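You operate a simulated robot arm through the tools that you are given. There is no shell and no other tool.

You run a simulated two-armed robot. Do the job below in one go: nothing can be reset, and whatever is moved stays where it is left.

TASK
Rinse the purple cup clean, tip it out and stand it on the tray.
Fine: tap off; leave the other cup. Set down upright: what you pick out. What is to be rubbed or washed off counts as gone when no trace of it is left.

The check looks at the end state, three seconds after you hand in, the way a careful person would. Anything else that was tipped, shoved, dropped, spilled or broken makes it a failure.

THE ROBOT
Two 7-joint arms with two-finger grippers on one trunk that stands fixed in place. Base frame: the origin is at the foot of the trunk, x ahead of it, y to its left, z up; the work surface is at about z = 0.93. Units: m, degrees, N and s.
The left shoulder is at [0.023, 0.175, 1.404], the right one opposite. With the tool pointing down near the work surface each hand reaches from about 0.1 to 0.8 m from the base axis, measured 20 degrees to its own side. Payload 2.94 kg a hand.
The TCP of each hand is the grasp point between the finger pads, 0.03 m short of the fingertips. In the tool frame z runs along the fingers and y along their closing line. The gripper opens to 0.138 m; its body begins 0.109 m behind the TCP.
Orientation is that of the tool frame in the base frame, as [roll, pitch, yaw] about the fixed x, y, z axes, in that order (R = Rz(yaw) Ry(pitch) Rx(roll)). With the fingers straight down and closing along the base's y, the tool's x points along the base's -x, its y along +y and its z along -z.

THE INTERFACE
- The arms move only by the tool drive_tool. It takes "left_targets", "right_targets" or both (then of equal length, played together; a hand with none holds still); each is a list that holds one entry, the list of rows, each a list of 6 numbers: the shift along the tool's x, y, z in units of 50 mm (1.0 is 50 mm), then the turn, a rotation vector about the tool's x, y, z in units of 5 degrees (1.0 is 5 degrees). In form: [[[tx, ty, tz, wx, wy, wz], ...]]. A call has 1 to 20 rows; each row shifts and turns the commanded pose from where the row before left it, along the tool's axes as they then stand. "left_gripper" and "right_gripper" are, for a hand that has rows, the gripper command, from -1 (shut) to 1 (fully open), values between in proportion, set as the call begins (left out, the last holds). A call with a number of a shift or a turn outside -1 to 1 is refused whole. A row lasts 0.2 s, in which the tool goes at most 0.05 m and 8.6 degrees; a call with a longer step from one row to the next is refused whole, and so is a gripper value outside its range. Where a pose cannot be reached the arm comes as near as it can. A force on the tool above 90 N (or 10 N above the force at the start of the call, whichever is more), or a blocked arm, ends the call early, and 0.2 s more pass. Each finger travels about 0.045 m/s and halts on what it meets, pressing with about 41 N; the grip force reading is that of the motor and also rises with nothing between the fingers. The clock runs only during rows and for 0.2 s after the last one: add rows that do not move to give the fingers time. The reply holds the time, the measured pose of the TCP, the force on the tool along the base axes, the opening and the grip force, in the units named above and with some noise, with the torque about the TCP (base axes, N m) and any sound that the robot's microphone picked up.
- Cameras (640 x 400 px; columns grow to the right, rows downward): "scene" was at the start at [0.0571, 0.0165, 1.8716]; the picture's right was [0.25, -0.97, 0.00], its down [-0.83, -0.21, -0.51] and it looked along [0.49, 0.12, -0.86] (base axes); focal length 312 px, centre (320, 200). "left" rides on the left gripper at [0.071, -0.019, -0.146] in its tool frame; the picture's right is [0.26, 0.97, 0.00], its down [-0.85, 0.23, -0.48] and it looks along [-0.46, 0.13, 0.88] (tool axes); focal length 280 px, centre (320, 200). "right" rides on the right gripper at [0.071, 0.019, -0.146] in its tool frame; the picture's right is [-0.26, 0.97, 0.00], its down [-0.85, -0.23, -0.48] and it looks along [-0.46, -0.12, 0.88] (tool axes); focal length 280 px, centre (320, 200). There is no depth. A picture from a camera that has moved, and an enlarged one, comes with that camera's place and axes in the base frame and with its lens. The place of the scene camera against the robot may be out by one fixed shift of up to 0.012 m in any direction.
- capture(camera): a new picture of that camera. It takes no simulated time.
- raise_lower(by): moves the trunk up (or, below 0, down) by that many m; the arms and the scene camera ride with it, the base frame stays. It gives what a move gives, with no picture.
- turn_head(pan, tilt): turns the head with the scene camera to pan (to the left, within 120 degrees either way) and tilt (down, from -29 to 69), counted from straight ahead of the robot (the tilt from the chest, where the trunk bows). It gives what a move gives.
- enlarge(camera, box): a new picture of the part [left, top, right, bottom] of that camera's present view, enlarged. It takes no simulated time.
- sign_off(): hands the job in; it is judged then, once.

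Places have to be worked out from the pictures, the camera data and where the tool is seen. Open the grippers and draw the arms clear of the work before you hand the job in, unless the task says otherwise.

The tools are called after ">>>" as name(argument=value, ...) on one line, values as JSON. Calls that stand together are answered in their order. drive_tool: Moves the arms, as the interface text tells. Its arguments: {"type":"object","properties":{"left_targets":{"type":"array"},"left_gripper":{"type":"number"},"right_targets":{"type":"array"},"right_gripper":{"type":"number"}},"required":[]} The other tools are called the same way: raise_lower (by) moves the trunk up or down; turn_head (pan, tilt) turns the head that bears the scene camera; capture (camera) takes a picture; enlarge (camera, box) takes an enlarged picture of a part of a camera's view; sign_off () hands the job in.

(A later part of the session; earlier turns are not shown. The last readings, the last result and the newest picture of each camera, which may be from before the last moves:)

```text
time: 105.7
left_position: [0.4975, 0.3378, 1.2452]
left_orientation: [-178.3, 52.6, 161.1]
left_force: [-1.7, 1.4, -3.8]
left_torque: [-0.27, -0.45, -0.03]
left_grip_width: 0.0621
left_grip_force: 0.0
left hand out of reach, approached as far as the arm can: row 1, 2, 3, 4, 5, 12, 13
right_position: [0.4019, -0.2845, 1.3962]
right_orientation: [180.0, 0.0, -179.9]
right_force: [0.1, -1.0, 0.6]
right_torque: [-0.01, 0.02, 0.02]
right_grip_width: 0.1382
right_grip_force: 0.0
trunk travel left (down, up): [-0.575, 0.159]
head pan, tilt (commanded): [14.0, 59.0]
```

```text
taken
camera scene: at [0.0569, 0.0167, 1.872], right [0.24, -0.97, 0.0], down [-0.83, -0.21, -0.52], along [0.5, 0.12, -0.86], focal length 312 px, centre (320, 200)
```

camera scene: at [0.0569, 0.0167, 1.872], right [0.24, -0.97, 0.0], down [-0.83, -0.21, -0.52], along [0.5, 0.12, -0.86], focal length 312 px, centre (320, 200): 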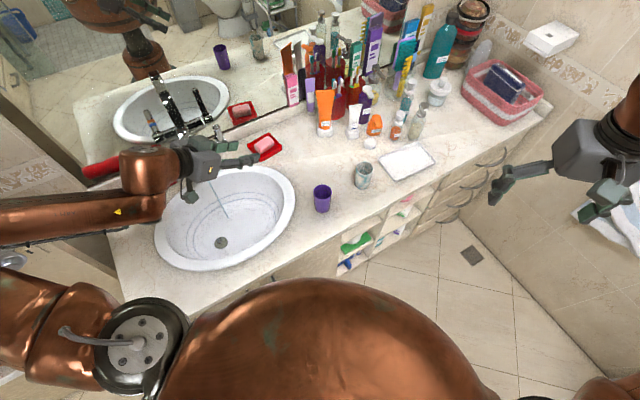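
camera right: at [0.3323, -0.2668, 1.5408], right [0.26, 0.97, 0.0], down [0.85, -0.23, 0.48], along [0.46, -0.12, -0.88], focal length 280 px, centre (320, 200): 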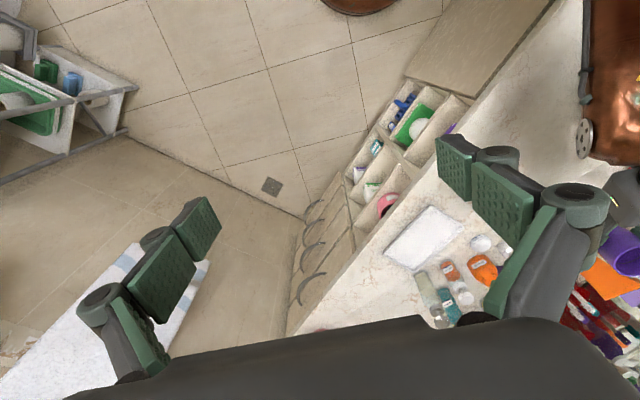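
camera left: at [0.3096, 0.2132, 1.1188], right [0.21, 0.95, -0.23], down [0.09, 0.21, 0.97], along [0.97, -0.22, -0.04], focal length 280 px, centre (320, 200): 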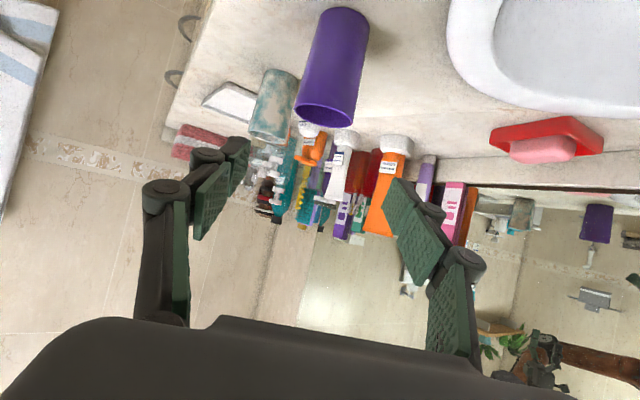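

The arm fell a bit short of the commanded pose because the wrist is close to the shoulder. I let it settle with two idle rows and look at the readings.

>>> drive_tool(left_targets=[[[0, 0, 0, 0, 0, 0], [0, 0, 0, 0, 0, 0]]])

>>> capture(camera="left")

```text
time: 106.3
left_position: [0.4985, 0.3382, 1.2475]
left_orientation: [-178.4, 52.7, 160.8]
left_force: [-0.1, -0.6, 0.6]
left_torque: [0.0, 0.0, 0.01]
left_grip_width: 0.0621
left_grip_force: 0.1
right_position: [0.4029, -0.2844, 1.3956]
right_orientation: [-179.9, 0.0, -180.0]
right_force: [0.4, -0.2, -0.5]
right_torque: [0.04, 0.02, 0.04]
right_grip_width: 0.1379
right_grip_force: 0.0
trunk travel left (down, up): [-0.575, 0.159]
head pan, tilt (commanded): [14.0, 59.0]
```

```text
taken
camera left: at [0.3436, 0.374, 1.2814], right [0.19, 0.96, -0.23], down [0.21, 0.18, 0.96], along [0.96, -0.23, -0.17], focal length 280 px, centre (320, 200)
```

left: 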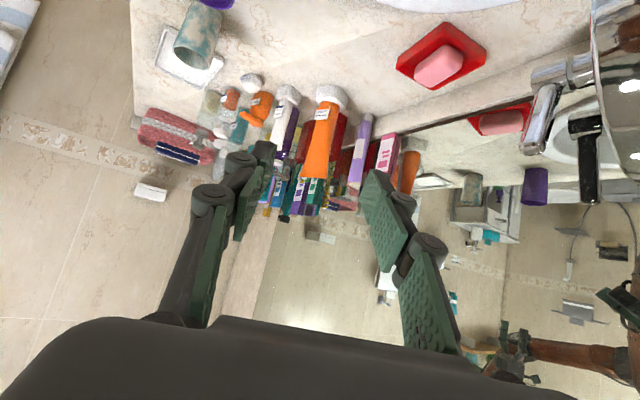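

Everything is force-free. I move the hand forward a little, where the arm can take the steeper tilt.

>>> drive_tool(left_targets=[[[-0.2, 0.2, 0.14, 0, 0, 0], [-0.2, 0.2, 0.14, 0, 0, 0], [-0.2, 0.2, 0.14, 0, 0, 0], [-0.2, 0.2, 0.14, 0, 0, 0], [0, 0, 0, 0, 0, 0]]])

```text
time: 107.5
left_position: [0.5532, 0.3572, 1.2686]
left_orientation: [-179.5, 51.9, 158.8]
left_force: [0.0, 0.0, -0.2]
left_torque: [0.01, 0.01, 0.02]
left_grip_width: 0.062
left_grip_force: 0.0
right_position: [0.4015, -0.2842, 1.3961]
right_orientation: [180.0, -0.1, 179.9]
right_force: [0.3, -0.3, -0.2]
right_torque: [0.02, 0.03, -0.02]
right_grip_width: 0.138
right_grip_force: 0.1
trunk travel left (down, up): [-0.575, 0.159]
head pan, tilt (commanded): [14.0, 59.0]
```

The arm follows well again. I steepen the tilt to 35 degrees and swing the heading round to face the wall.

>>> drive_tool(left_targets=[[[0, 0, 0, 0, 0.85, 0], [0, 0, 0, 0, 0.85, 0], [0, 0, 0, 0, 0.85, 0], [0, 0, 0, 0, 0.83, 0], [0, 0, 0, -0.574, 0, -0.819], [0, 0, 0, -0.574, 0, -0.819], [0, 0, 0, -0.574, 0, -0.819], [0, 0, 0, -0.574, 0, -0.819], [0, 0, 0, -0.574, 0, -0.819], [0, 0, 0, -0.574, 0, -0.819], [0, 0, 0, -0.574, 0, -0.819], [0, 0, 0, -0.574, 0, -0.819], [0, 0, 0, -0.574, 0, -0.819], [0, 0, 0, -0.574, 0, -0.819], [0, 0, 0, -0.574, 0, -0.819], [0, 0, 0, -0.574, 0, -0.819], [0, 0, 0, -0.574, 0, -0.819]]])

>>> capture(camera="left")

>>> capture(camera="scene")

```text
time: 111.1
left_position: [0.5525, 0.3564, 1.2688]
left_orientation: [180.0, 34.7, -136.6]
left_force: [0.3, 0.2, 0.1]
left_torque: [0.05, 0.0, 0.02]
left_grip_width: 0.0622
left_grip_force: 0.1
right_position: [0.4041, -0.2859, 1.395]
right_orientation: [179.9, 0.0, 180.0]
right_force: [0.3, -0.6, 0.6]
right_torque: [-0.02, 0.0, -0.01]
right_grip_width: 0.1379
right_grip_force: 0.1
trunk travel left (down, up): [-0.575, 0.159]
head pan, tilt (commanded): [14.0, 59.0]
```

```text
taken
camera left: at [0.4643, 0.243, 1.3498], right [-0.82, 0.55, -0.15], down [0.15, 0.46, 0.87], along [0.55, 0.69, -0.46], focal length 280 px, centre (320, 200)
```

left: 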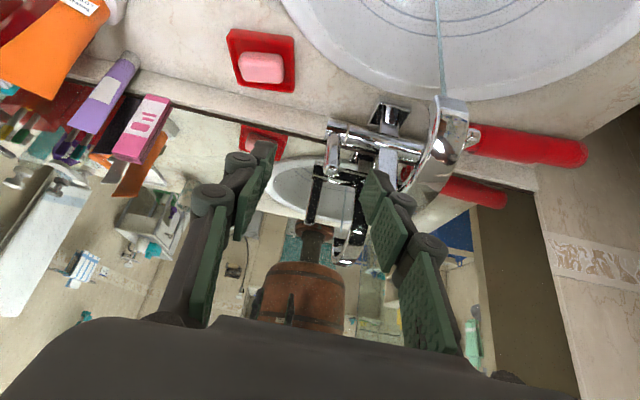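

```text
taken
camera scene: at [0.0582, 0.0155, 1.872], right [0.24, -0.97, 0.0], down [-0.83, -0.21, -0.51], along [0.5, 0.13, -0.86], focal length 312 px, centre (320, 200)
```

scene: 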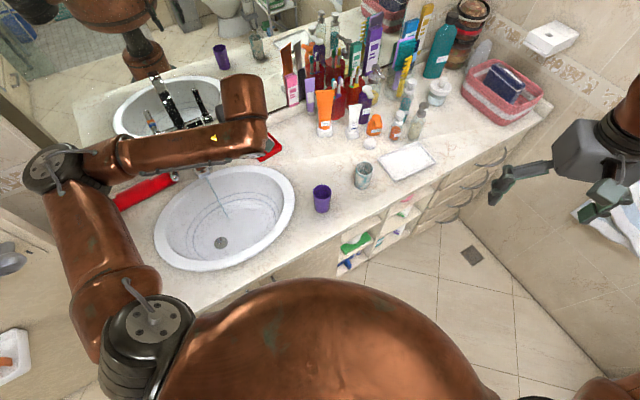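

The hand faces the tap once more and the stream is still running. I line up on the same approach line I used to leave the lever.

>>> drive_tool(left_targets=[[[0, 0, 0, -0.184, 0, -0.262], [-0.3815, 0.156, 0.292, 0, 0, 0], [-0.3815, 0.156, 0.292, 0, 0, 0], [-0.3815, 0.156, 0.292, 0, 0, 0], [-0.3815, 0.156, 0.292, 0, 0, 0], [0, 0, 0, 0, 0, 0]]])

>>> capture(camera="left")

```text
time: 112.5
left_position: [0.5989, 0.4439, 1.2659]
left_orientation: [179.9, 34.8, -135.2]
left_force: [-0.6, -0.6, 0.1]
left_torque: [0.05, 0.02, -0.01]
left_grip_width: 0.0622
left_grip_force: 0.0
right_position: [0.4022, -0.2847, 1.3954]
right_orientation: [179.9, 0.0, 180.0]
right_force: [0.0, -0.1, 0.0]
right_torque: [0.03, 0.0, 0.02]
right_grip_width: 0.138
right_grip_force: 0.1
trunk travel left (down, up): [-0.575, 0.159]
head pan, tilt (commanded): [14.0, 59.0]
```

```text
taken
camera left: at [0.5122, 0.33, 1.3453], right [-0.83, 0.53, -0.15], down [0.14, 0.46, 0.87], along [0.53, 0.71, -0.46], focal length 280 px, centre (320, 200)
```

left: 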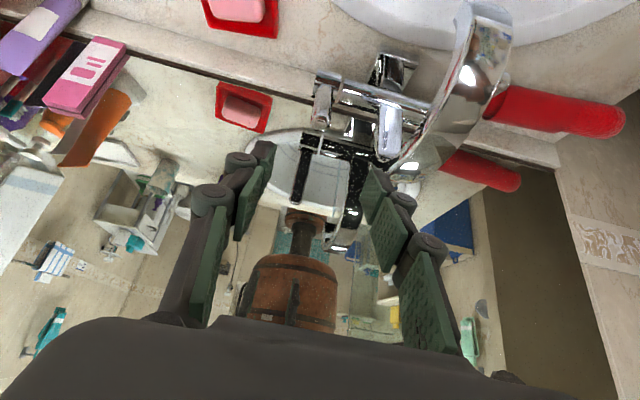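

The view matches my earlier retreat picture exactly. I advance along the fingers by 18.6 cm to straddle the lever again.

>>> drive_tool(left_targets=[[[0.007, 0.002, 0.465, 0, 0, 0], [0.007, 0.002, 0.465, 0, 0, 0], [0.007, 0.002, 0.465, 0, 0, 0], [0.007, 0.002, 0.465, 0, 0, 0], [0.007, 0.002, 0.465, 0, 0, 0], [0.007, 0.002, 0.465, 0, 0, 0], [0.007, 0.002, 0.465, 0, 0, 0], [0.007, 0.002, 0.465, 0, 0, 0], [0, 0, 0, 0, 0, 0]]])

>>> capture(camera="left")

```text
time: 114.5
left_position: [0.6707, 0.5189, 1.1089]
left_orientation: [179.9, 34.8, -135.2]
left_force: [0.1, -0.4, -0.2]
left_torque: [0.01, 0.0, -0.01]
left_grip_width: 0.0622
left_grip_force: 0.1
right_position: [0.403, -0.2847, 1.3955]
right_orientation: [179.9, 0.0, 179.9]
right_force: [0.4, -0.9, 0.3]
right_torque: [-0.02, -0.03, 0.0]
right_grip_width: 0.138
right_grip_force: 0.1
trunk travel left (down, up): [-0.575, 0.159]
head pan, tilt (commanded): [14.0, 59.0]
```

```text
taken
camera left: at [0.5849, 0.4041, 1.1893], right [-0.83, 0.53, -0.15], down [0.14, 0.46, 0.87], along [0.53, 0.71, -0.46], focal length 280 px, centre (320, 200)
```

left: 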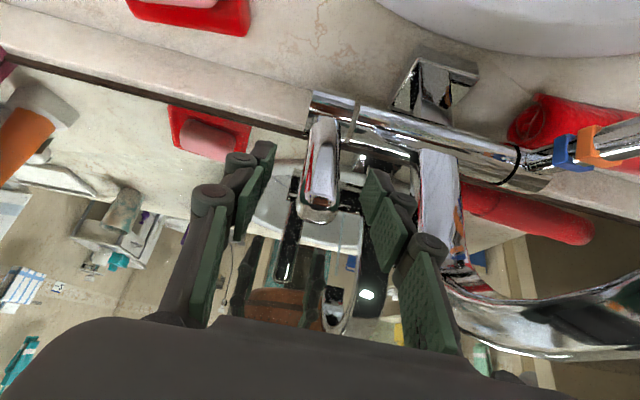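

The lever is between the pads. I grip it.

>>> drive_tool(left_targets=[[[0, 0, 0, 0, 0, 0], [0, 0, 0, 0, 0, 0], [0, 0, 0, 0, 0, 0], [0, 0, 0, 0, 0, 0], [0, 0, 0, 0, 0, 0]]], left_gripper=-1)

>>> drive_tool(left_targets=[[[-0.094, 0, 0.028, 0, 0, 0], [-0.094, 0, 0.03, 0, 0, 0], [-0.094, 0, 0.033, 0, 0, 0], [-0.094, 0, 0.035, 0, 0, 0], [-0.095, 0, 0.05, 0, 0, 0], [-0.095, 0, 0.055, 0, 0, 0], [0, 0, 0, 0, 0, 0]]])

>>> enlarge(camera="scene", box=[140, 150, 300, 280])

>>> capture(camera="left")

```text
time: 115.7
left_position: [0.6707, 0.5179, 1.1091]
left_orientation: [179.8, 34.8, -135.1]
left_force: [0.4, -0.3, -0.9]
left_torque: [-0.11, -0.09, 0.17]
left_grip_width: 0.0234
left_grip_force: 44.5
right_position: [0.403, -0.2844, 1.3957]
right_orientation: [-180.0, 0.0, 179.9]
right_force: [-0.1, -0.1, 0.6]
right_torque: [-0.01, -0.01, 0.02]
right_grip_width: 0.138
right_grip_force: 0.0
trunk travel left (down, up): [-0.575, 0.159]
head pan, tilt (commanded): [14.0, 59.0]
```

```text
time: 117.3
left_position: [0.6921, 0.5395, 1.1161]
left_orientation: [179.9, 34.6, -135.3]
left_force: [-9.9, -11.6, -8.6]
left_torque: [-1.08, 1.06, 0.01]
left_grip_width: 0.0236
left_grip_force: 45.1
right_position: [0.4026, -0.2849, 1.3954]
right_orientation: [180.0, 0.0, 180.0]
right_force: [0.1, 0.7, 0.4]
right_torque: [-0.01, -0.01, -0.01]
right_grip_width: 0.1382
right_grip_force: 0.1
trunk travel left (down, up): [-0.575, 0.159]
head pan, tilt (commanded): [14.0, 59.0]
```

```text
3.08 times, centred on (220, 215) of scene
camera zoom: at [0.0569, 0.015, 1.872], right [0.24, -0.97, 0.0], down [-0.83, -0.21, -0.52], along [0.5, 0.13, -0.86], focal length 961 px, centre (628, 154)
```

zoom: 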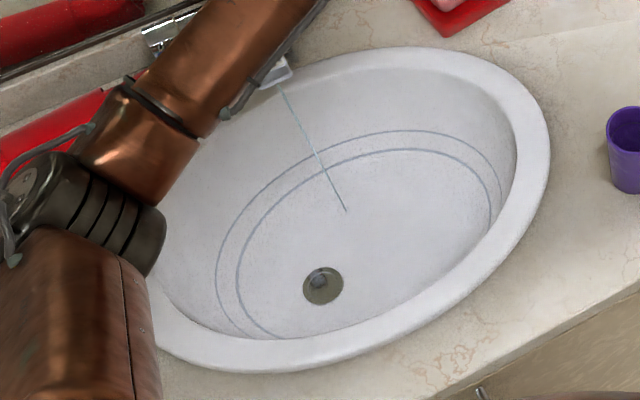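

```text
taken
camera left: at [0.6063, 0.4248, 1.1969], right [-0.83, 0.53, -0.15], down [0.14, 0.47, 0.87], along [0.53, 0.71, -0.46], focal length 280 px, centre (320, 200)
```

left: 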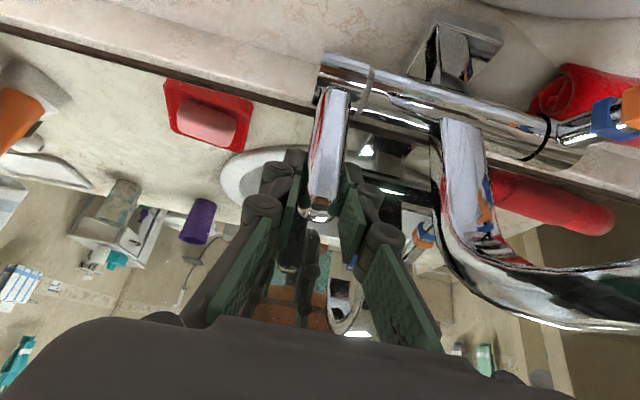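

The stream is thinner but still on. I push the lever back the last bit towards its original upright position.

>>> drive_tool(left_targets=[[[-0.06, 0, 0.04, 0, 0, 0], [-0.06, 0, 0.04, 0, 0, 0], [-0.06, 0, 0.045, 0, 0, 0], [0, 0, 0, 0, 0, 0]]])

>>> enlarge(camera="scene", box=[140, 150, 300, 280])

```text
time: 118.3
left_position: [0.6985, 0.546, 1.1169]
left_orientation: [179.9, 34.5, -135.1]
left_force: [-18.1, -15.8, -7.6]
left_torque: [-0.85, 0.95, 0.06]
left_grip_width: 0.0235
left_grip_force: 44.8
right_position: [0.401, -0.2861, 1.3955]
right_orientation: [179.9, 0.1, -179.9]
right_force: [0.9, 0.6, -0.6]
right_torque: [-0.02, 0.0, 0.02]
right_grip_width: 0.138
right_grip_force: 0.1
trunk travel left (down, up): [-0.575, 0.159]
head pan, tilt (commanded): [14.0, 59.0]
```

```text
3.08 times, centred on (220, 215) of scene
camera zoom: at [0.0551, 0.0137, 1.8721], right [0.24, -0.97, 0.0], down [-0.83, -0.21, -0.52], along [0.5, 0.13, -0.86], focal length 961 px, centre (628, 154)
```

zoom: 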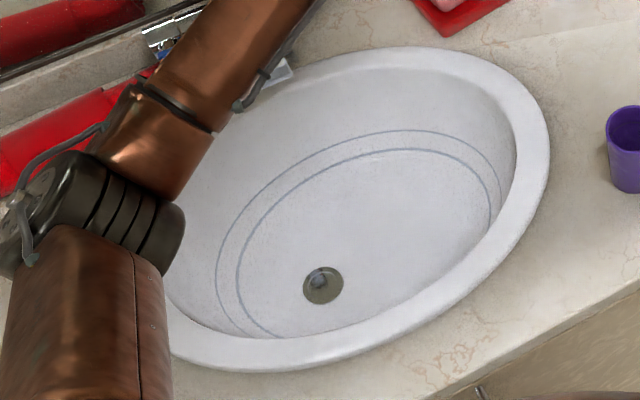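

The stream is gone and the lever is against its stop. I ease the push a little and open the fingers.

>>> drive_tool(left_targets=[[[0, 0, 0, 0, 0, 0], [0, 0, 0, 0, 0, 0], [0, 0, 0, 0, 0, 0], [0, 0, 0, 0, 0, 0]]], left_gripper=-0.1)

>>> capture(camera="left")

>>> enlarge(camera="scene", box=[140, 150, 300, 280])

```text
time: 119.3
left_position: [0.6994, 0.547, 1.1182]
left_orientation: [180.0, 34.8, -135.1]
left_force: [-0.2, 0.8, 0.3]
left_torque: [-0.02, 0.0, 0.0]
left_grip_width: 0.0623
left_grip_force: 0.1
right_position: [0.4022, -0.285, 1.3949]
right_orientation: [179.8, 0.0, 180.0]
right_force: [-0.7, -0.2, 0.1]
right_torque: [-0.02, 0.02, 0.02]
right_grip_width: 0.138
right_grip_force: 0.0
trunk travel left (down, up): [-0.575, 0.159]
head pan, tilt (commanded): [14.0, 59.0]
```

```text
taken
camera left: at [0.6143, 0.4329, 1.1975], right [-0.83, 0.53, -0.15], down [0.14, 0.46, 0.87], along [0.53, 0.71, -0.46], focal length 280 px, centre (320, 200)
```

left: 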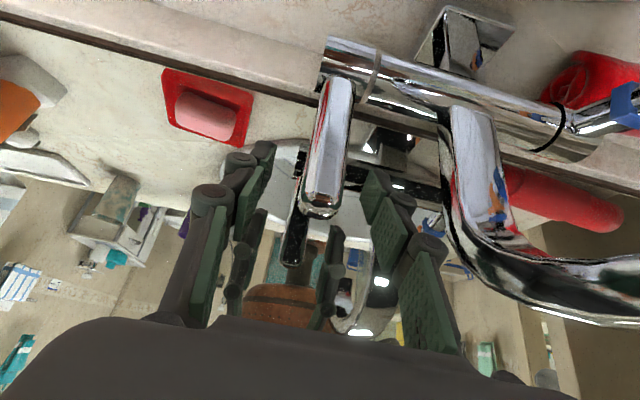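

```text
3.08 times, centred on (220, 215) of scene
camera zoom: at [0.0571, 0.0155, 1.8721], right [0.24, -0.97, 0.0], down [-0.83, -0.21, -0.52], along [0.5, 0.12, -0.86], focal length 961 px, centre (628, 154)
```

zoom: 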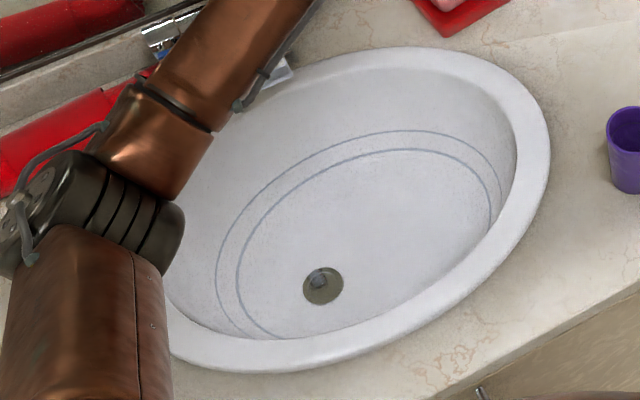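

The tap is off with the lever upright and no stream. I retract the left hand straight out and up, clear of the tap.

>>> drive_tool(left_targets=[[[0, 0, -0.4, 0, 0, 0], [0, 0, -0.6, 0, 0, 0], [0, 0, -0.7, 0, 0, 0], [0, 0, -0.7, 0, 0, 0], [0, 0, -0.7, 0, 0, 0], [0, 0, -0.7, 0, 0, 0], [-0.1135, 0.212, -0.531, 0, 0, 0], [-0.1135, 0.212, -0.531, 0, 0, 0], [-0.1135, 0.212, -0.531, 0, 0, 0], [-0.1135, 0.212, -0.531, 0, 0, 0], [0, 0, 0, 0, 0, 0]]])

>>> capture(camera="scene")

>>> capture(camera="right")

```text
time: 121.7
left_position: [0.5647, 0.4706, 1.3742]
left_orientation: [179.8, 34.5, -135.2]
left_force: [0.2, -0.9, -1.2]
left_torque: [0.0, 0.04, 0.03]
left_grip_width: 0.062
left_grip_force: 0.0
right_position: [0.4035, -0.2843, 1.396]
right_orientation: [180.0, -0.1, 180.0]
right_force: [-0.1, 0.5, 0.5]
right_torque: [-0.03, 0.03, 0.01]
right_grip_width: 0.138
right_grip_force: 0.0
trunk travel left (down, up): [-0.575, 0.159]
head pan, tilt (commanded): [14.0, 59.0]
```

```text
taken
camera scene: at [0.0584, 0.0166, 1.872], right [0.24, -0.97, 0.0], down [-0.83, -0.21, -0.51], along [0.5, 0.12, -0.86], focal length 312 px, centre (320, 200)
```

scene: 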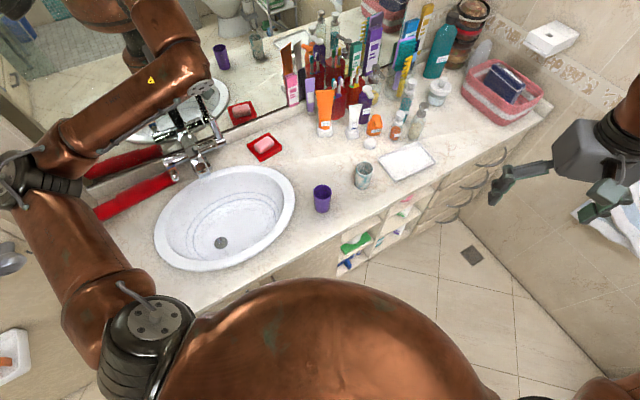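

```text
taken
camera right: at [0.3329, -0.2658, 1.5408], right [0.26, 0.97, 0.0], down [0.85, -0.23, 0.48], along [0.46, -0.12, -0.88], focal length 280 px, centre (320, 200)
```

right: 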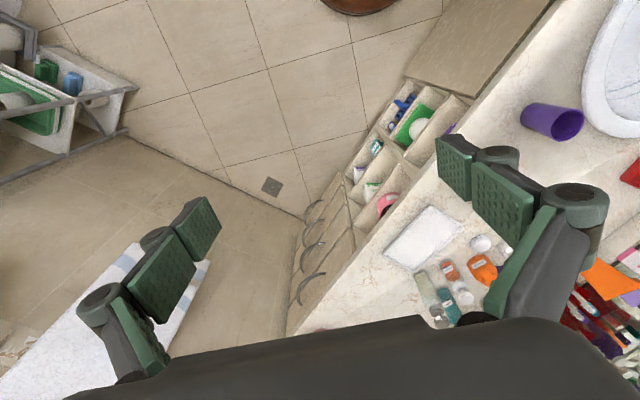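

The tap stays off and the purple cup stands at about [0.567, 0.142]. I now bring the right hand in over the counter front and turn its heading to the left, opening it to about 0.10 m.

>>> drive_tool(right_targets=[[[-0.241, 0.586, 0.365, 0, 0, 0], [-0.241, 0.586, 0.365, 0, 0, 0], [-0.241, 0.586, 0.365, 0, 0, 0], [-0.241, 0.586, 0.365, 0, 0, 0], [-0.241, 0.586, 0.365, 0, 0, 0], [-0.241, 0.586, 0.365, 0, 0, 0], [-0.241, 0.586, 0.365, 0, 0, 0], [-0.241, 0.586, 0.365, 0, 0, 0], [0, 0, 0, 0, 0, -1], [0, 0, 0, 0, 0, -1], [0, 0, 0, 0, 0, -1], [0, 0, 0, 0, 0, -1], [0, 0, 0, 0, 0, -1], [0, 0, 0, 0, 0, -1], [0, 0, 0, 0, 0, -1], [0, 0, 0, 0, 0, -1], [0, 0, 0, 0, 0, -1], [0, 0, 0, 0, 0, -1], [0, 0, 0, 0, 0, -1], [0, 0, 0, 0, 0, -1]]], right_gripper=0.45)

>>> capture(camera="scene")

>>> capture(camera="right")

```text
time: 125.9
left_position: [0.5641, 0.4715, 1.3752]
left_orientation: [-180.0, 34.8, -135.1]
left_force: [0.9, -0.4, 0.9]
left_torque: [-0.01, 0.01, -0.01]
left_grip_width: 0.0619
left_grip_force: 0.0
right_position: [0.4985, -0.0503, 1.2506]
right_orientation: [-180.0, 0.0, -122.3]
right_force: [0.8, -0.8, -0.8]
right_torque: [-0.04, -0.01, -0.01]
right_grip_width: 0.1
right_grip_force: 0.1
trunk travel left (down, up): [-0.575, 0.159]
head pan, tilt (commanded): [14.0, 59.0]
```

```text
taken
camera scene: at [0.0575, 0.0162, 1.872], right [0.24, -0.97, 0.0], down [-0.83, -0.21, -0.51], along [0.5, 0.12, -0.86], focal length 312 px, centre (320, 200)
```

scene: 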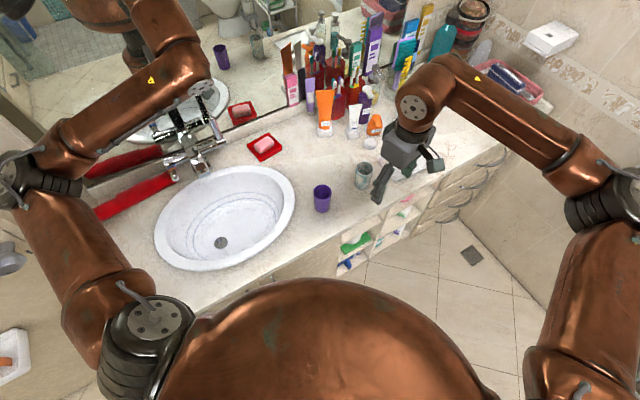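

```text
taken
camera right: at [0.4443, -0.1005, 1.3959], right [-0.67, 0.74, 0.0], down [0.65, 0.59, 0.48], along [0.35, 0.32, -0.88], focal length 280 px, centre (320, 200)
```

right: 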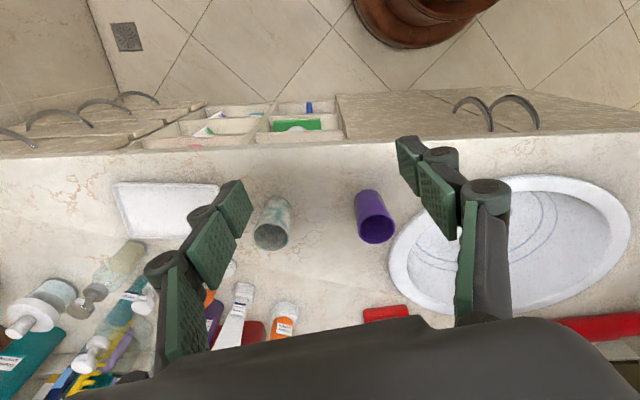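

The right arm is in a natural pose with its elbow outwards. I tilt the hand to 60 degrees so it points left and forward.

>>> drive_tool(right_targets=[[[0, 0, 0, 0, -1, 0], [0, 0, 0, 0, -1, 0], [0, 0, 0, 0, -1, 0], [0, 0, 0, 0, -1, 0], [0, 0, 0, 0, -1, 0], [0, 0, 0, 0, -1, 0], [0, 0, 0, 0, -1, 0], [0, 0, 0, 0, -1, 0], [0, 0, 0, 0, -1, 0], [0, 0, 0, 0, -1, 0], [0, 0, 0, 0, -1, 0], [0, 0, 0, 0, -1, 0], [0, 0, 0, 0, 0, 0]]])

>>> capture(camera="scene")

>>> capture(camera="right")

```text
time: 128.7
left_position: [0.5637, 0.471, 1.3725]
left_orientation: [179.9, 34.6, -135.1]
left_force: [0.0, 0.2, 0.3]
left_torque: [-0.03, 0.01, 0.01]
left_grip_width: 0.0624
left_grip_force: 0.1
right_position: [0.4989, -0.0509, 1.2496]
right_orientation: [179.9, 55.1, -122.5]
right_force: [0.7, -0.1, 0.6]
right_torque: [0.02, -0.01, -0.02]
right_grip_width: 0.0999
right_grip_force: 0.0
right hand out of reach, approached as far as the arm can: row 1
trunk travel left (down, up): [-0.575, 0.159]
head pan, tilt (commanded): [14.0, 59.0]
```

```text
taken
camera scene: at [0.058, 0.0165, 1.872], right [0.24, -0.97, 0.0], down [-0.83, -0.21, -0.51], along [0.5, 0.12, -0.86], focal length 312 px, centre (320, 200)
```

scene: 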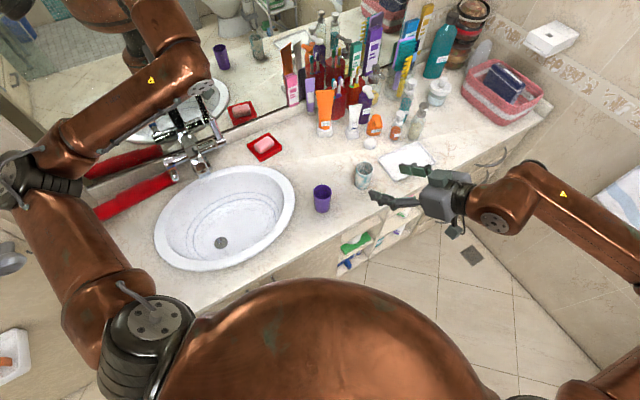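

```text
taken
camera right: at [0.3969, -0.1757, 1.2743], right [-0.73, 0.64, 0.22], down [0.25, -0.04, 0.97], along [0.63, 0.76, -0.13], focal length 280 px, centre (320, 200)
```

right: 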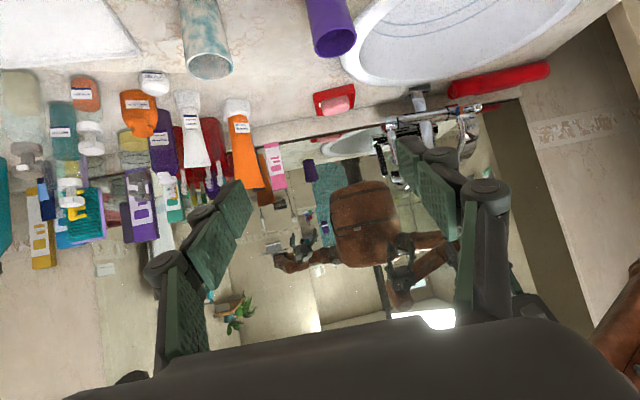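

The hand points left-forward (heading 57 degrees, tilt 55) and sees the purple cup. I complete the tilt and descend towards the spot in front of the cup.

>>> drive_tool(right_targets=[[[0, 0, 0, 0, -0.98, 0], [0.325, 0.1126, 0.455, 0, 0, 0], [0.325, 0.1126, 0.455, 0, 0, 0], [0.325, 0.1126, 0.455, 0, 0, 0], [0.325, 0.1126, 0.455, 0, 0, 0], [0.325, 0.1126, 0.455, 0, 0, 0], [0.325, 0.1126, 0.455, 0, 0, 0], [0.325, 0.1126, 0.455, 0, 0, 0], [0, 0, 0, 0, 0, 0]]])

>>> capture(camera="scene")

>>> capture(camera="right")

```text
time: 130.7
left_position: [0.5631, 0.4702, 1.3746]
left_orientation: [179.8, 34.7, -135.2]
left_force: [0.0, 0.3, -0.1]
left_torque: [-0.01, -0.02, 0.04]
left_grip_width: 0.0621
left_grip_force: 0.0
right_position: [0.5093, 0.04, 1.074]
right_orientation: [179.7, 59.9, -122.5]
right_force: [0.1, 0.1, 0.6]
right_torque: [0.0, -0.03, 0.03]
right_grip_width: 0.1003
right_grip_force: 0.0
trunk travel left (down, up): [-0.575, 0.159]
head pan, tilt (commanded): [14.0, 59.0]
```

```text
taken
camera scene: at [0.0573, 0.0158, 1.8721], right [0.24, -0.97, 0.0], down [-0.83, -0.21, -0.51], along [0.5, 0.12, -0.86], focal length 312 px, centre (320, 200)
```

scene: 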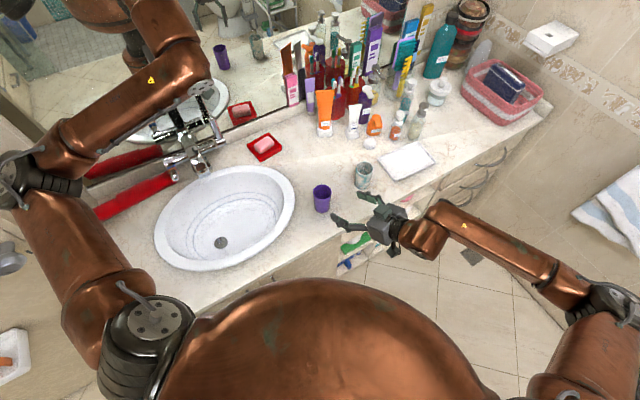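

```text
taken
camera right: at [0.4066, -0.0873, 1.0851], right [-0.74, 0.63, 0.23], down [0.2, -0.11, 0.97], along [0.64, 0.77, -0.04], focal length 280 px, centre (320, 200)
```

right: 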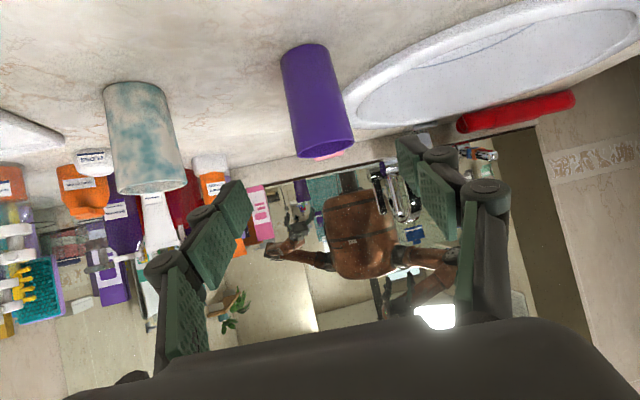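

The right hand is lined up with the purple cup to within a few millimetres. I lower slightly and advance so the pads straddle it.

>>> drive_tool(right_targets=[[[0.232, 0.05, 0, 0, 0, 0], [0.232, 0.05, 0, 0, 0, 0], [0, 0, 0.4, 0, 0, 0], [0, 0, 0.4, 0, 0, 0], [0, 0, 0.4, 0, 0, 0], [0, 0, 0.4, 0, 0, 0], [0, 0, 0.4, 0, 0, 0], [0, 0, 0, 0, 0, 0]]])

>>> enlarge(camera="scene", box=[270, 140, 430, 260])

>>> capture(camera="right")

```text
time: 132.5
left_position: [0.5643, 0.4704, 1.3745]
left_orientation: [179.8, 34.7, -135.1]
left_force: [-0.2, 0.1, -0.6]
left_torque: [0.02, -0.01, 0.0]
left_grip_width: 0.062
left_grip_force: 0.1
right_position: [0.5452, 0.105, 1.0023]
right_orientation: [179.8, 60.0, -122.6]
right_force: [-0.7, -1.2, -0.3]
right_torque: [-0.03, 0.03, -0.02]
right_grip_width: 0.1
right_grip_force: 0.1
trunk travel left (down, up): [-0.575, 0.159]
head pan, tilt (commanded): [14.0, 59.0]
```

```text
3.33 times, centred on (350, 200) of scene
camera zoom: at [0.0571, 0.0158, 1.8721], right [0.24, -0.97, 0.0], down [-0.83, -0.21, -0.52], along [0.5, 0.12, -0.86], focal length 1041 px, centre (220, 200)
```

zoom: 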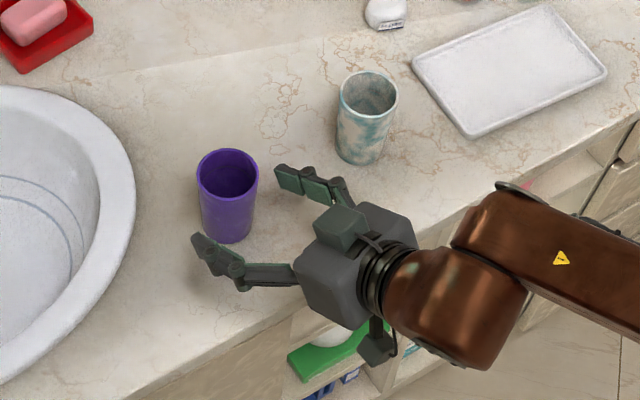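

```text
taken
camera right: at [0.4418, -0.0207, 1.0141], right [-0.74, 0.63, 0.23], down [0.2, -0.11, 0.97], along [0.64, 0.77, -0.04], focal length 280 px, centre (320, 200)
```

right: 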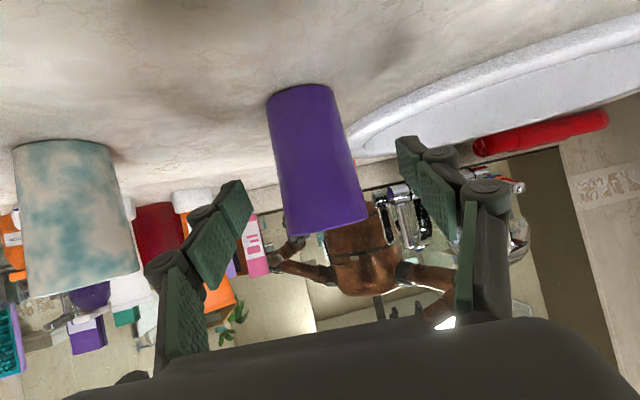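

The cup is centred between the right fingers. I advance the last 4.8 cm.

>>> drive_tool(right_targets=[[[-0.01, 0.01, 0.32, 0, 0, 0], [-0.01, 0.01, 0.32, 0, 0, 0], [-0.01, 0.01, 0.32, 0, 0, 0], [0, 0, 0, 0, 0, 0]]])

>>> enlarge(camera="scene", box=[270, 140, 430, 260])

>>> capture(camera="right")

```text
time: 133.5
left_position: [0.5633, 0.4708, 1.3734]
left_orientation: [179.8, 34.6, -135.2]
left_force: [0.2, -1.0, 0.0]
left_torque: [0.01, 0.01, 0.0]
left_grip_width: 0.0622
left_grip_force: 0.1
right_position: [0.564, 0.1437, 0.9805]
right_orientation: [179.9, 59.8, -122.4]
right_force: [0.0, -0.4, -0.1]
right_torque: [-0.02, 0.02, -0.01]
right_grip_width: 0.0998
right_grip_force: 0.1
trunk travel left (down, up): [-0.575, 0.159]
head pan, tilt (commanded): [14.0, 59.0]
```

```text
3.33 times, centred on (350, 200) of scene
camera zoom: at [0.0571, 0.0159, 1.8721], right [0.24, -0.97, 0.0], down [-0.83, -0.21, -0.52], along [0.5, 0.12, -0.86], focal length 1041 px, centre (220, 200)
```

zoom: 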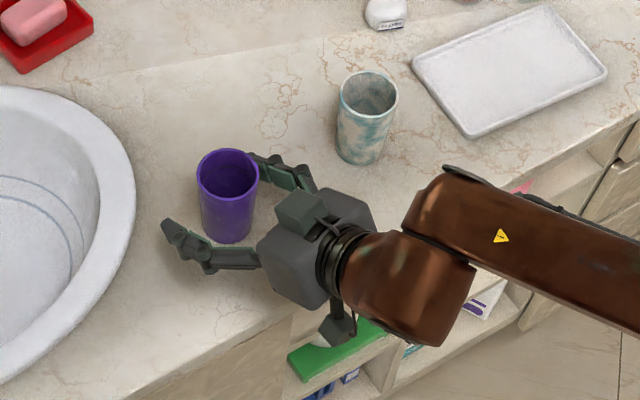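

```text
taken
camera right: at [0.4621, 0.0157, 0.9915], right [-0.74, 0.63, 0.23], down [0.2, -0.11, 0.97], along [0.64, 0.77, -0.04], focal length 280 px, centre (320, 200)
```

right: 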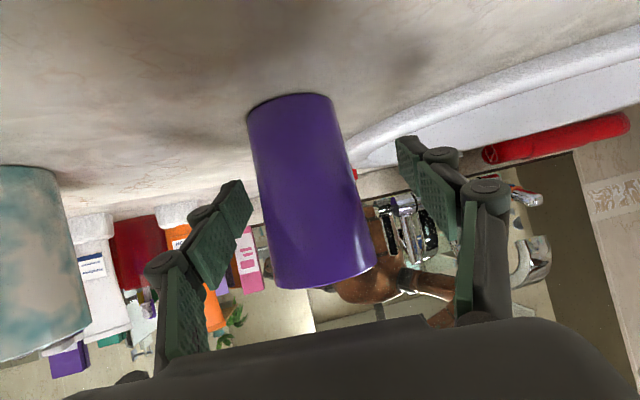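

The cup sits about 7 mm off-centre between the pads, so I shift the hand by that and then close gently on it.

>>> drive_tool(right_targets=[[[0, -0.07, 0, 0, 0, 0], [0, -0.07, 0, 0, 0, 0], [0, 0, 0, 0, 0, 0]]])

>>> drive_tool(right_targets=[[[0, 0, 0, 0, 0, 0], [0, 0, 0, 0, 0, 0], [0, 0, 0, 0, 0, 0], [0, 0, 0, 0, 0, 0], [0, 0, 0, 0, 0, 0], [0, 0, 0, 0, 0, 0], [0, 0, 0, 0, 0, 0]]], right_gripper=-1)

>>> enlarge(camera="scene", box=[270, 140, 430, 260])

>>> capture(camera="right")

```text
time: 134.3
left_position: [0.5635, 0.4717, 1.3726]
left_orientation: [179.9, 34.6, -135.2]
left_force: [0.4, -0.2, 0.2]
left_torque: [-0.03, 0.01, 0.03]
left_grip_width: 0.0623
left_grip_force: 0.0
right_position: [0.5707, 0.1384, 0.98]
right_orientation: [179.9, 59.9, -122.5]
right_force: [-0.6, 0.0, 0.2]
right_torque: [0.02, 0.0, 0.0]
right_grip_width: 0.1002
right_grip_force: 0.0
trunk travel left (down, up): [-0.575, 0.159]
head pan, tilt (commanded): [14.0, 59.0]
```

```text
time: 135.9
left_position: [0.5642, 0.4702, 1.373]
left_orientation: [179.9, 34.8, -135.1]
left_force: [0.1, 0.1, -0.1]
left_torque: [0.01, 0.01, 0.0]
left_grip_width: 0.0621
left_grip_force: 0.0
right_position: [0.572, 0.1391, 0.9802]
right_orientation: [-180.0, 60.0, -122.5]
right_force: [1.0, 0.3, 1.0]
right_torque: [-0.06, -0.08, 0.03]
right_grip_width: 0.053
right_grip_force: 41.3
trunk travel left (down, up): [-0.575, 0.159]
head pan, tilt (commanded): [14.0, 59.0]
```

```text
3.33 times, centred on (350, 200) of scene
camera zoom: at [0.0575, 0.0163, 1.8721], right [0.24, -0.97, 0.0], down [-0.83, -0.21, -0.51], along [0.5, 0.12, -0.86], focal length 1041 px, centre (220, 200)
```

zoom: 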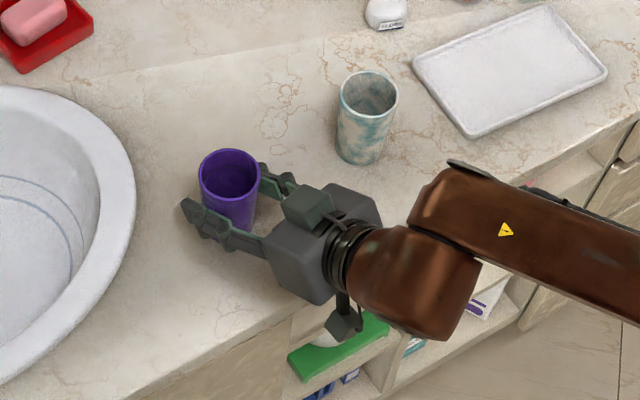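

```text
taken
camera right: at [0.4682, 0.0116, 0.9914], right [-0.74, 0.63, 0.23], down [0.2, -0.11, 0.97], along [0.64, 0.77, -0.04], focal length 280 px, centre (320, 200)
```

right: 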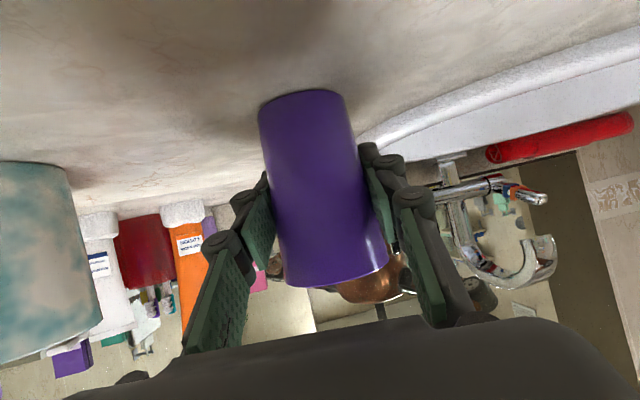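

The grip reads 0.053 m, a bit more than the left hand measured at this height. I zoom in to see how the pads touch the cup.

>>> enlarge(camera="right", box=[200, 80, 440, 320])

>>> enlarge(camera="scene", box=[305, 160, 385, 220])

```text
1.67 times, centred on (320, 200) of right
camera zoom: at [0.4682, 0.0116, 0.9914], right [-0.74, 0.63, 0.23], down [0.2, -0.11, 0.97], along [0.64, 0.77, -0.04], focal length 467 px, centre (320, 200)
```

zoom: 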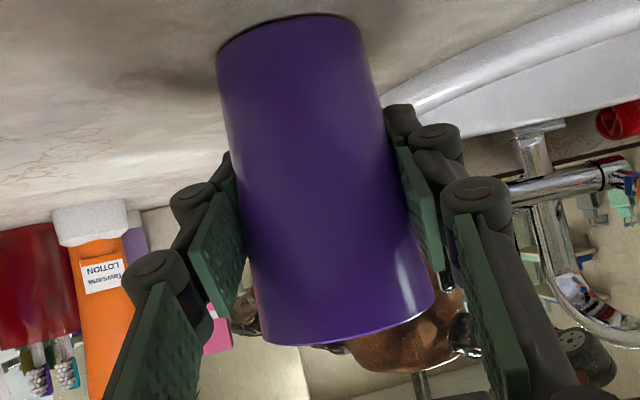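

```text
6.67 times, centred on (345, 190) of scene
camera zoom: at [0.0575, 0.0163, 1.8721], right [0.24, -0.97, 0.0], down [-0.83, -0.21, -0.51], along [0.5, 0.12, -0.86], focal length 2081 px, centre (153, 267)
```

zoom: 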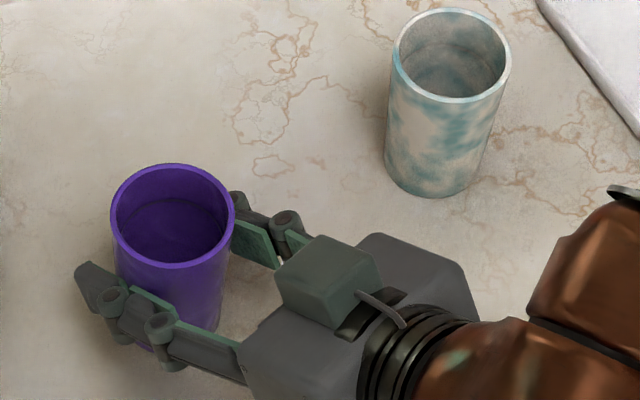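

Both pads hold the cup's sides. I lift very slowly by 2 cm and check for slip.

>>> drive_tool(right_targets=[[[-0.043, 0, -0.025, 0, 0, 0], [-0.087, 0, -0.05, 0, 0, 0], [-0.087, 0, -0.05, 0, 0, 0], [-0.087, 0, -0.05, 0, 0, 0], [-0.043, 0, -0.025, 0, 0, 0], [0, 0, 0, 0, 0, 0]]])

>>> enlarge(camera="right", box=[200, 80, 440, 320])

```text
time: 137.3
left_position: [0.5642, 0.4705, 1.3744]
left_orientation: [179.9, 34.7, -135.1]
left_force: [-0.4, 0.3, 0.2]
left_torque: [0.0, 0.01, 0.01]
left_grip_width: 0.0622
left_grip_force: 0.0
right_position: [0.5732, 0.1398, 0.9987]
right_orientation: [-179.9, 59.9, -122.5]
right_force: [-0.3, 0.2, -0.2]
right_torque: [0.0, 0.01, -0.02]
right_grip_width: 0.0527
right_grip_force: 41.1
trunk travel left (down, up): [-0.575, 0.159]
head pan, tilt (commanded): [14.0, 59.0]
```

```text
1.67 times, centred on (320, 200) of right
camera zoom: at [0.4698, 0.0121, 1.0103], right [-0.74, 0.63, 0.23], down [0.2, -0.11, 0.97], along [0.64, 0.77, -0.04], focal length 467 px, centre (320, 200)
```

zoom: 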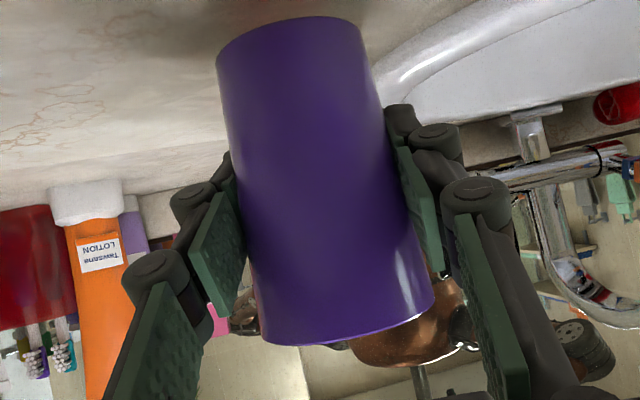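

No slip. I keep lifting slowly to about z 1.13.

>>> drive_tool(right_targets=[[[-0.087, 0, -0.05, 0, 0, 0], [-0.173, 0, -0.1, 0, 0, 0], [-0.173, 0, -0.1, 0, 0, 0], [-0.173, 0, -0.1, 0, 0, 0], [-0.173, 0, -0.1, 0, 0, 0], [-0.173, 0, -0.1, 0, 0, 0], [-0.173, 0, -0.1, 0, 0, 0], [-0.173, 0, -0.1, 0, 0, 0], [-0.173, 0, -0.1, 0, 0, 0], [-0.173, 0, -0.1, 0, 0, 0], [-0.173, 0, -0.1, 0, 0, 0], [-0.173, 0, -0.1, 0, 0, 0], [-0.173, 0, -0.1, 0, 0, 0], [-0.087, 0, -0.05, 0, 0, 0]]])

>>> capture(camera="right")

>>> capture(camera="scene")

```text
time: 140.3
left_position: [0.5639, 0.4706, 1.3741]
left_orientation: [179.9, 34.7, -135.1]
left_force: [0.4, 0.2, 0.0]
left_torque: [0.0, 0.01, -0.03]
left_grip_width: 0.0621
left_grip_force: 0.1
right_position: [0.5724, 0.1383, 1.1281]
right_orientation: [179.8, 60.0, -122.5]
right_force: [1.0, -0.5, -0.8]
right_torque: [0.01, 0.01, -0.04]
right_grip_width: 0.0524
right_grip_force: 40.9
trunk travel left (down, up): [-0.575, 0.159]
head pan, tilt (commanded): [14.0, 59.0]
```

```text
taken
camera right: at [0.4694, 0.0117, 1.1399], right [-0.74, 0.63, 0.23], down [0.2, -0.11, 0.97], along [0.64, 0.77, -0.04], focal length 280 px, centre (320, 200)
```

right: 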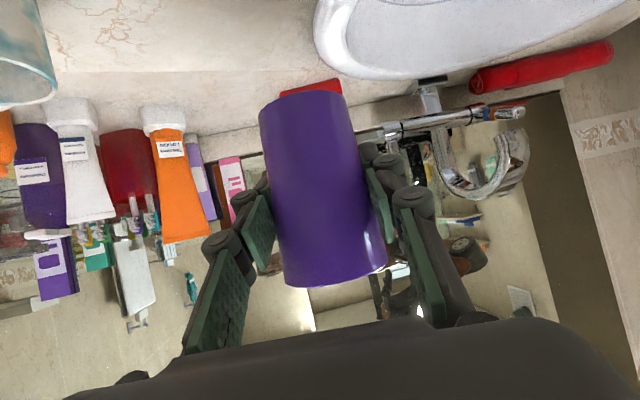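

```text
taken
camera scene: at [0.0575, 0.0164, 1.872], right [0.24, -0.97, 0.0], down [-0.83, -0.21, -0.51], along [0.5, 0.12, -0.86], focal length 312 px, centre (320, 200)
```

scene: 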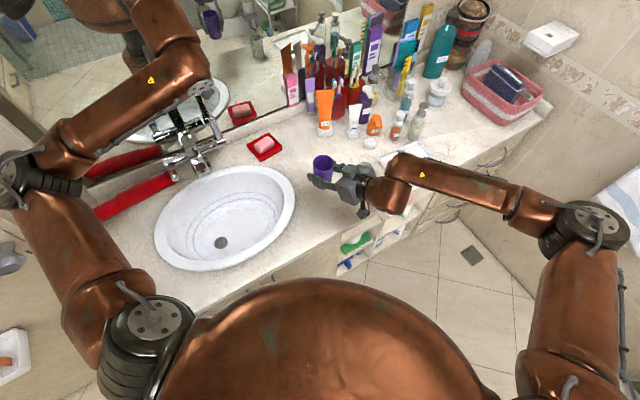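

The cup is firmly held. I carry it along the counter front, clear of the teal cup, to about [0.60, -0.03] and swing the hand's heading to 20 degrees.

>>> drive_tool(right_targets=[[[0.048, -0.104, -0.105, 0, 0, 0], [0.0962, -0.207, -0.21, 0, 0, 0], [0.0962, -0.207, -0.21, 0, 0, 0], [0.0962, -0.207, -0.21, 0, 0, 0], [0.0962, -0.207, -0.21, 0, 0, 0], [0.0962, -0.207, -0.21, 0, 0, 0], [0.0962, -0.207, -0.21, 0, 0, 0], [0.0962, -0.207, -0.21, 0, 0, 0], [0.0962, -0.207, -0.21, 0, 0, 0], [0.0962, -0.207, -0.21, 0, 0, 0], [0.0962, -0.207, -0.21, 0, 0, 0], [0.048, -0.104, -0.105, 0, 0, 0]]])

>>> capture(camera="scene")

>>> capture(camera="right")

```text
time: 142.9
left_position: [0.563, 0.4718, 1.3735]
left_orientation: [179.9, 34.7, -135.0]
left_force: [0.1, -0.1, -0.6]
left_torque: [0.01, 0.0, 0.01]
left_grip_width: 0.0623
left_grip_force: 0.1
right_position: [0.6002, -0.0315, 1.1406]
right_orientation: [179.9, 59.8, -122.5]
right_force: [-0.2, 0.8, -0.8]
right_torque: [-0.01, 0.02, 0.01]
right_grip_width: 0.0522
right_grip_force: 41.1
trunk travel left (down, up): [-0.575, 0.159]
head pan, tilt (commanded): [14.0, 59.0]
```

```text
taken
camera scene: at [0.0576, 0.016, 1.872], right [0.24, -0.97, 0.0], down [-0.83, -0.21, -0.51], along [0.5, 0.12, -0.86], focal length 312 px, centre (320, 200)
```

scene: 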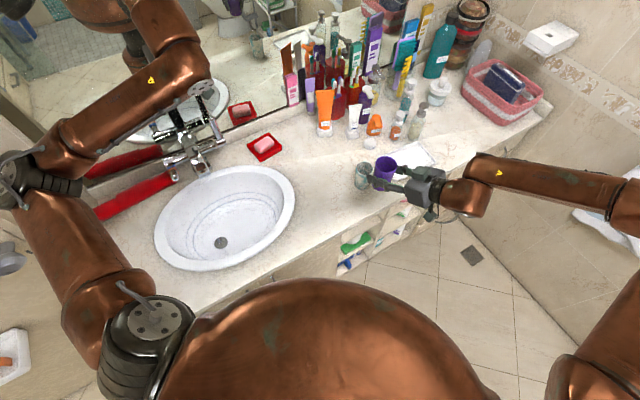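

```text
taken
camera right: at [0.4969, -0.1578, 1.1517], right [-0.74, 0.63, 0.23], down [0.2, -0.11, 0.97], along [0.64, 0.77, -0.04], focal length 280 px, centre (320, 200)
```

right: 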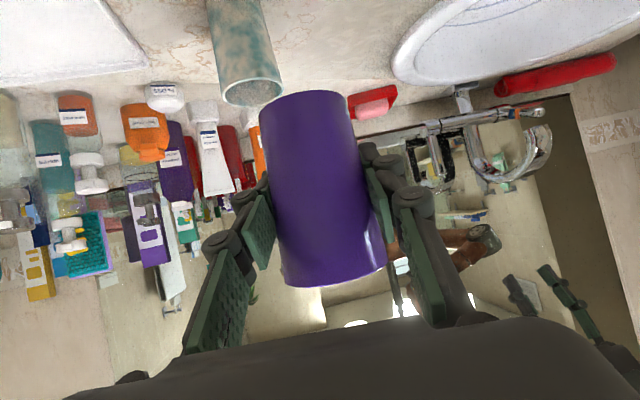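

Steady so far. I turn the hand's heading to about 20 degrees in place.

>>> drive_tool(right_targets=[[[0, 0, 0, 0.4, 0, 0.231], [0, 0, 0, 0.75, 0, 0.433], [0, 0, 0, 0.75, 0, 0.433], [0, 0, 0, 0.75, 0, 0.433], [0, 0, 0, 0.75, 0, 0.433], [0, 0, 0, 0.75, 0, 0.433], [0, 0, 0, 0.75, 0, 0.433], [0, 0, 0, 0.75, 0, 0.433], [0, 0, 0, 0.75, 0, 0.433], [0, 0, 0, 0.4, 0, 0.231]]])

>>> capture(camera="scene")

>>> capture(camera="right")

```text
time: 145.1
left_position: [0.5637, 0.4715, 1.3743]
left_orientation: [179.9, 34.7, -135.0]
left_force: [-0.6, 0.4, 0.2]
left_torque: [-0.03, 0.0, 0.01]
left_grip_width: 0.0619
left_grip_force: 0.2
right_position: [0.5997, -0.0294, 1.1398]
right_orientation: [180.0, 59.9, -161.7]
right_force: [0.3, -0.3, 0.4]
right_torque: [0.01, -0.01, -0.03]
right_grip_width: 0.0524
right_grip_force: 40.4
trunk travel left (down, up): [-0.575, 0.159]
head pan, tilt (commanded): [14.0, 59.0]
```

```text
taken
camera scene: at [0.0575, 0.0163, 1.872], right [0.24, -0.97, 0.0], down [-0.83, -0.21, -0.51], along [0.5, 0.12, -0.86], focal length 312 px, centre (320, 200)
```

scene: 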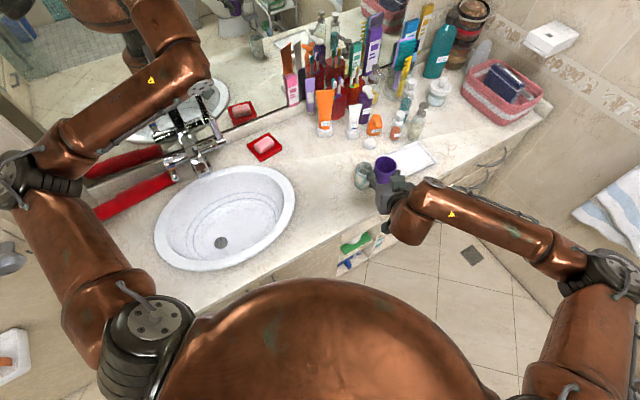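

```text
taken
camera right: at [0.4402, -0.0627, 1.1519], right [-0.18, 0.96, 0.23], down [0.09, -0.21, 0.97], along [0.98, 0.19, -0.04], focal length 280 px, centre (320, 200)
```

right: 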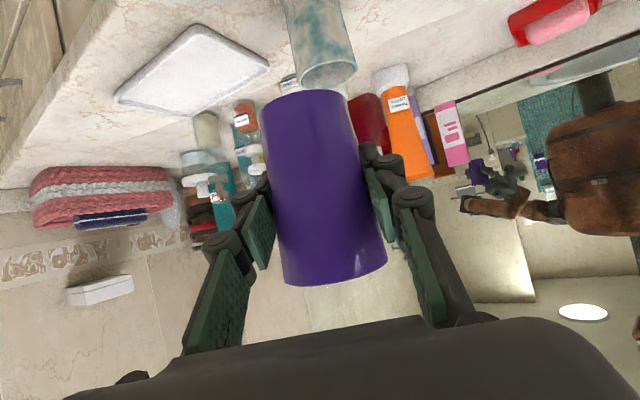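

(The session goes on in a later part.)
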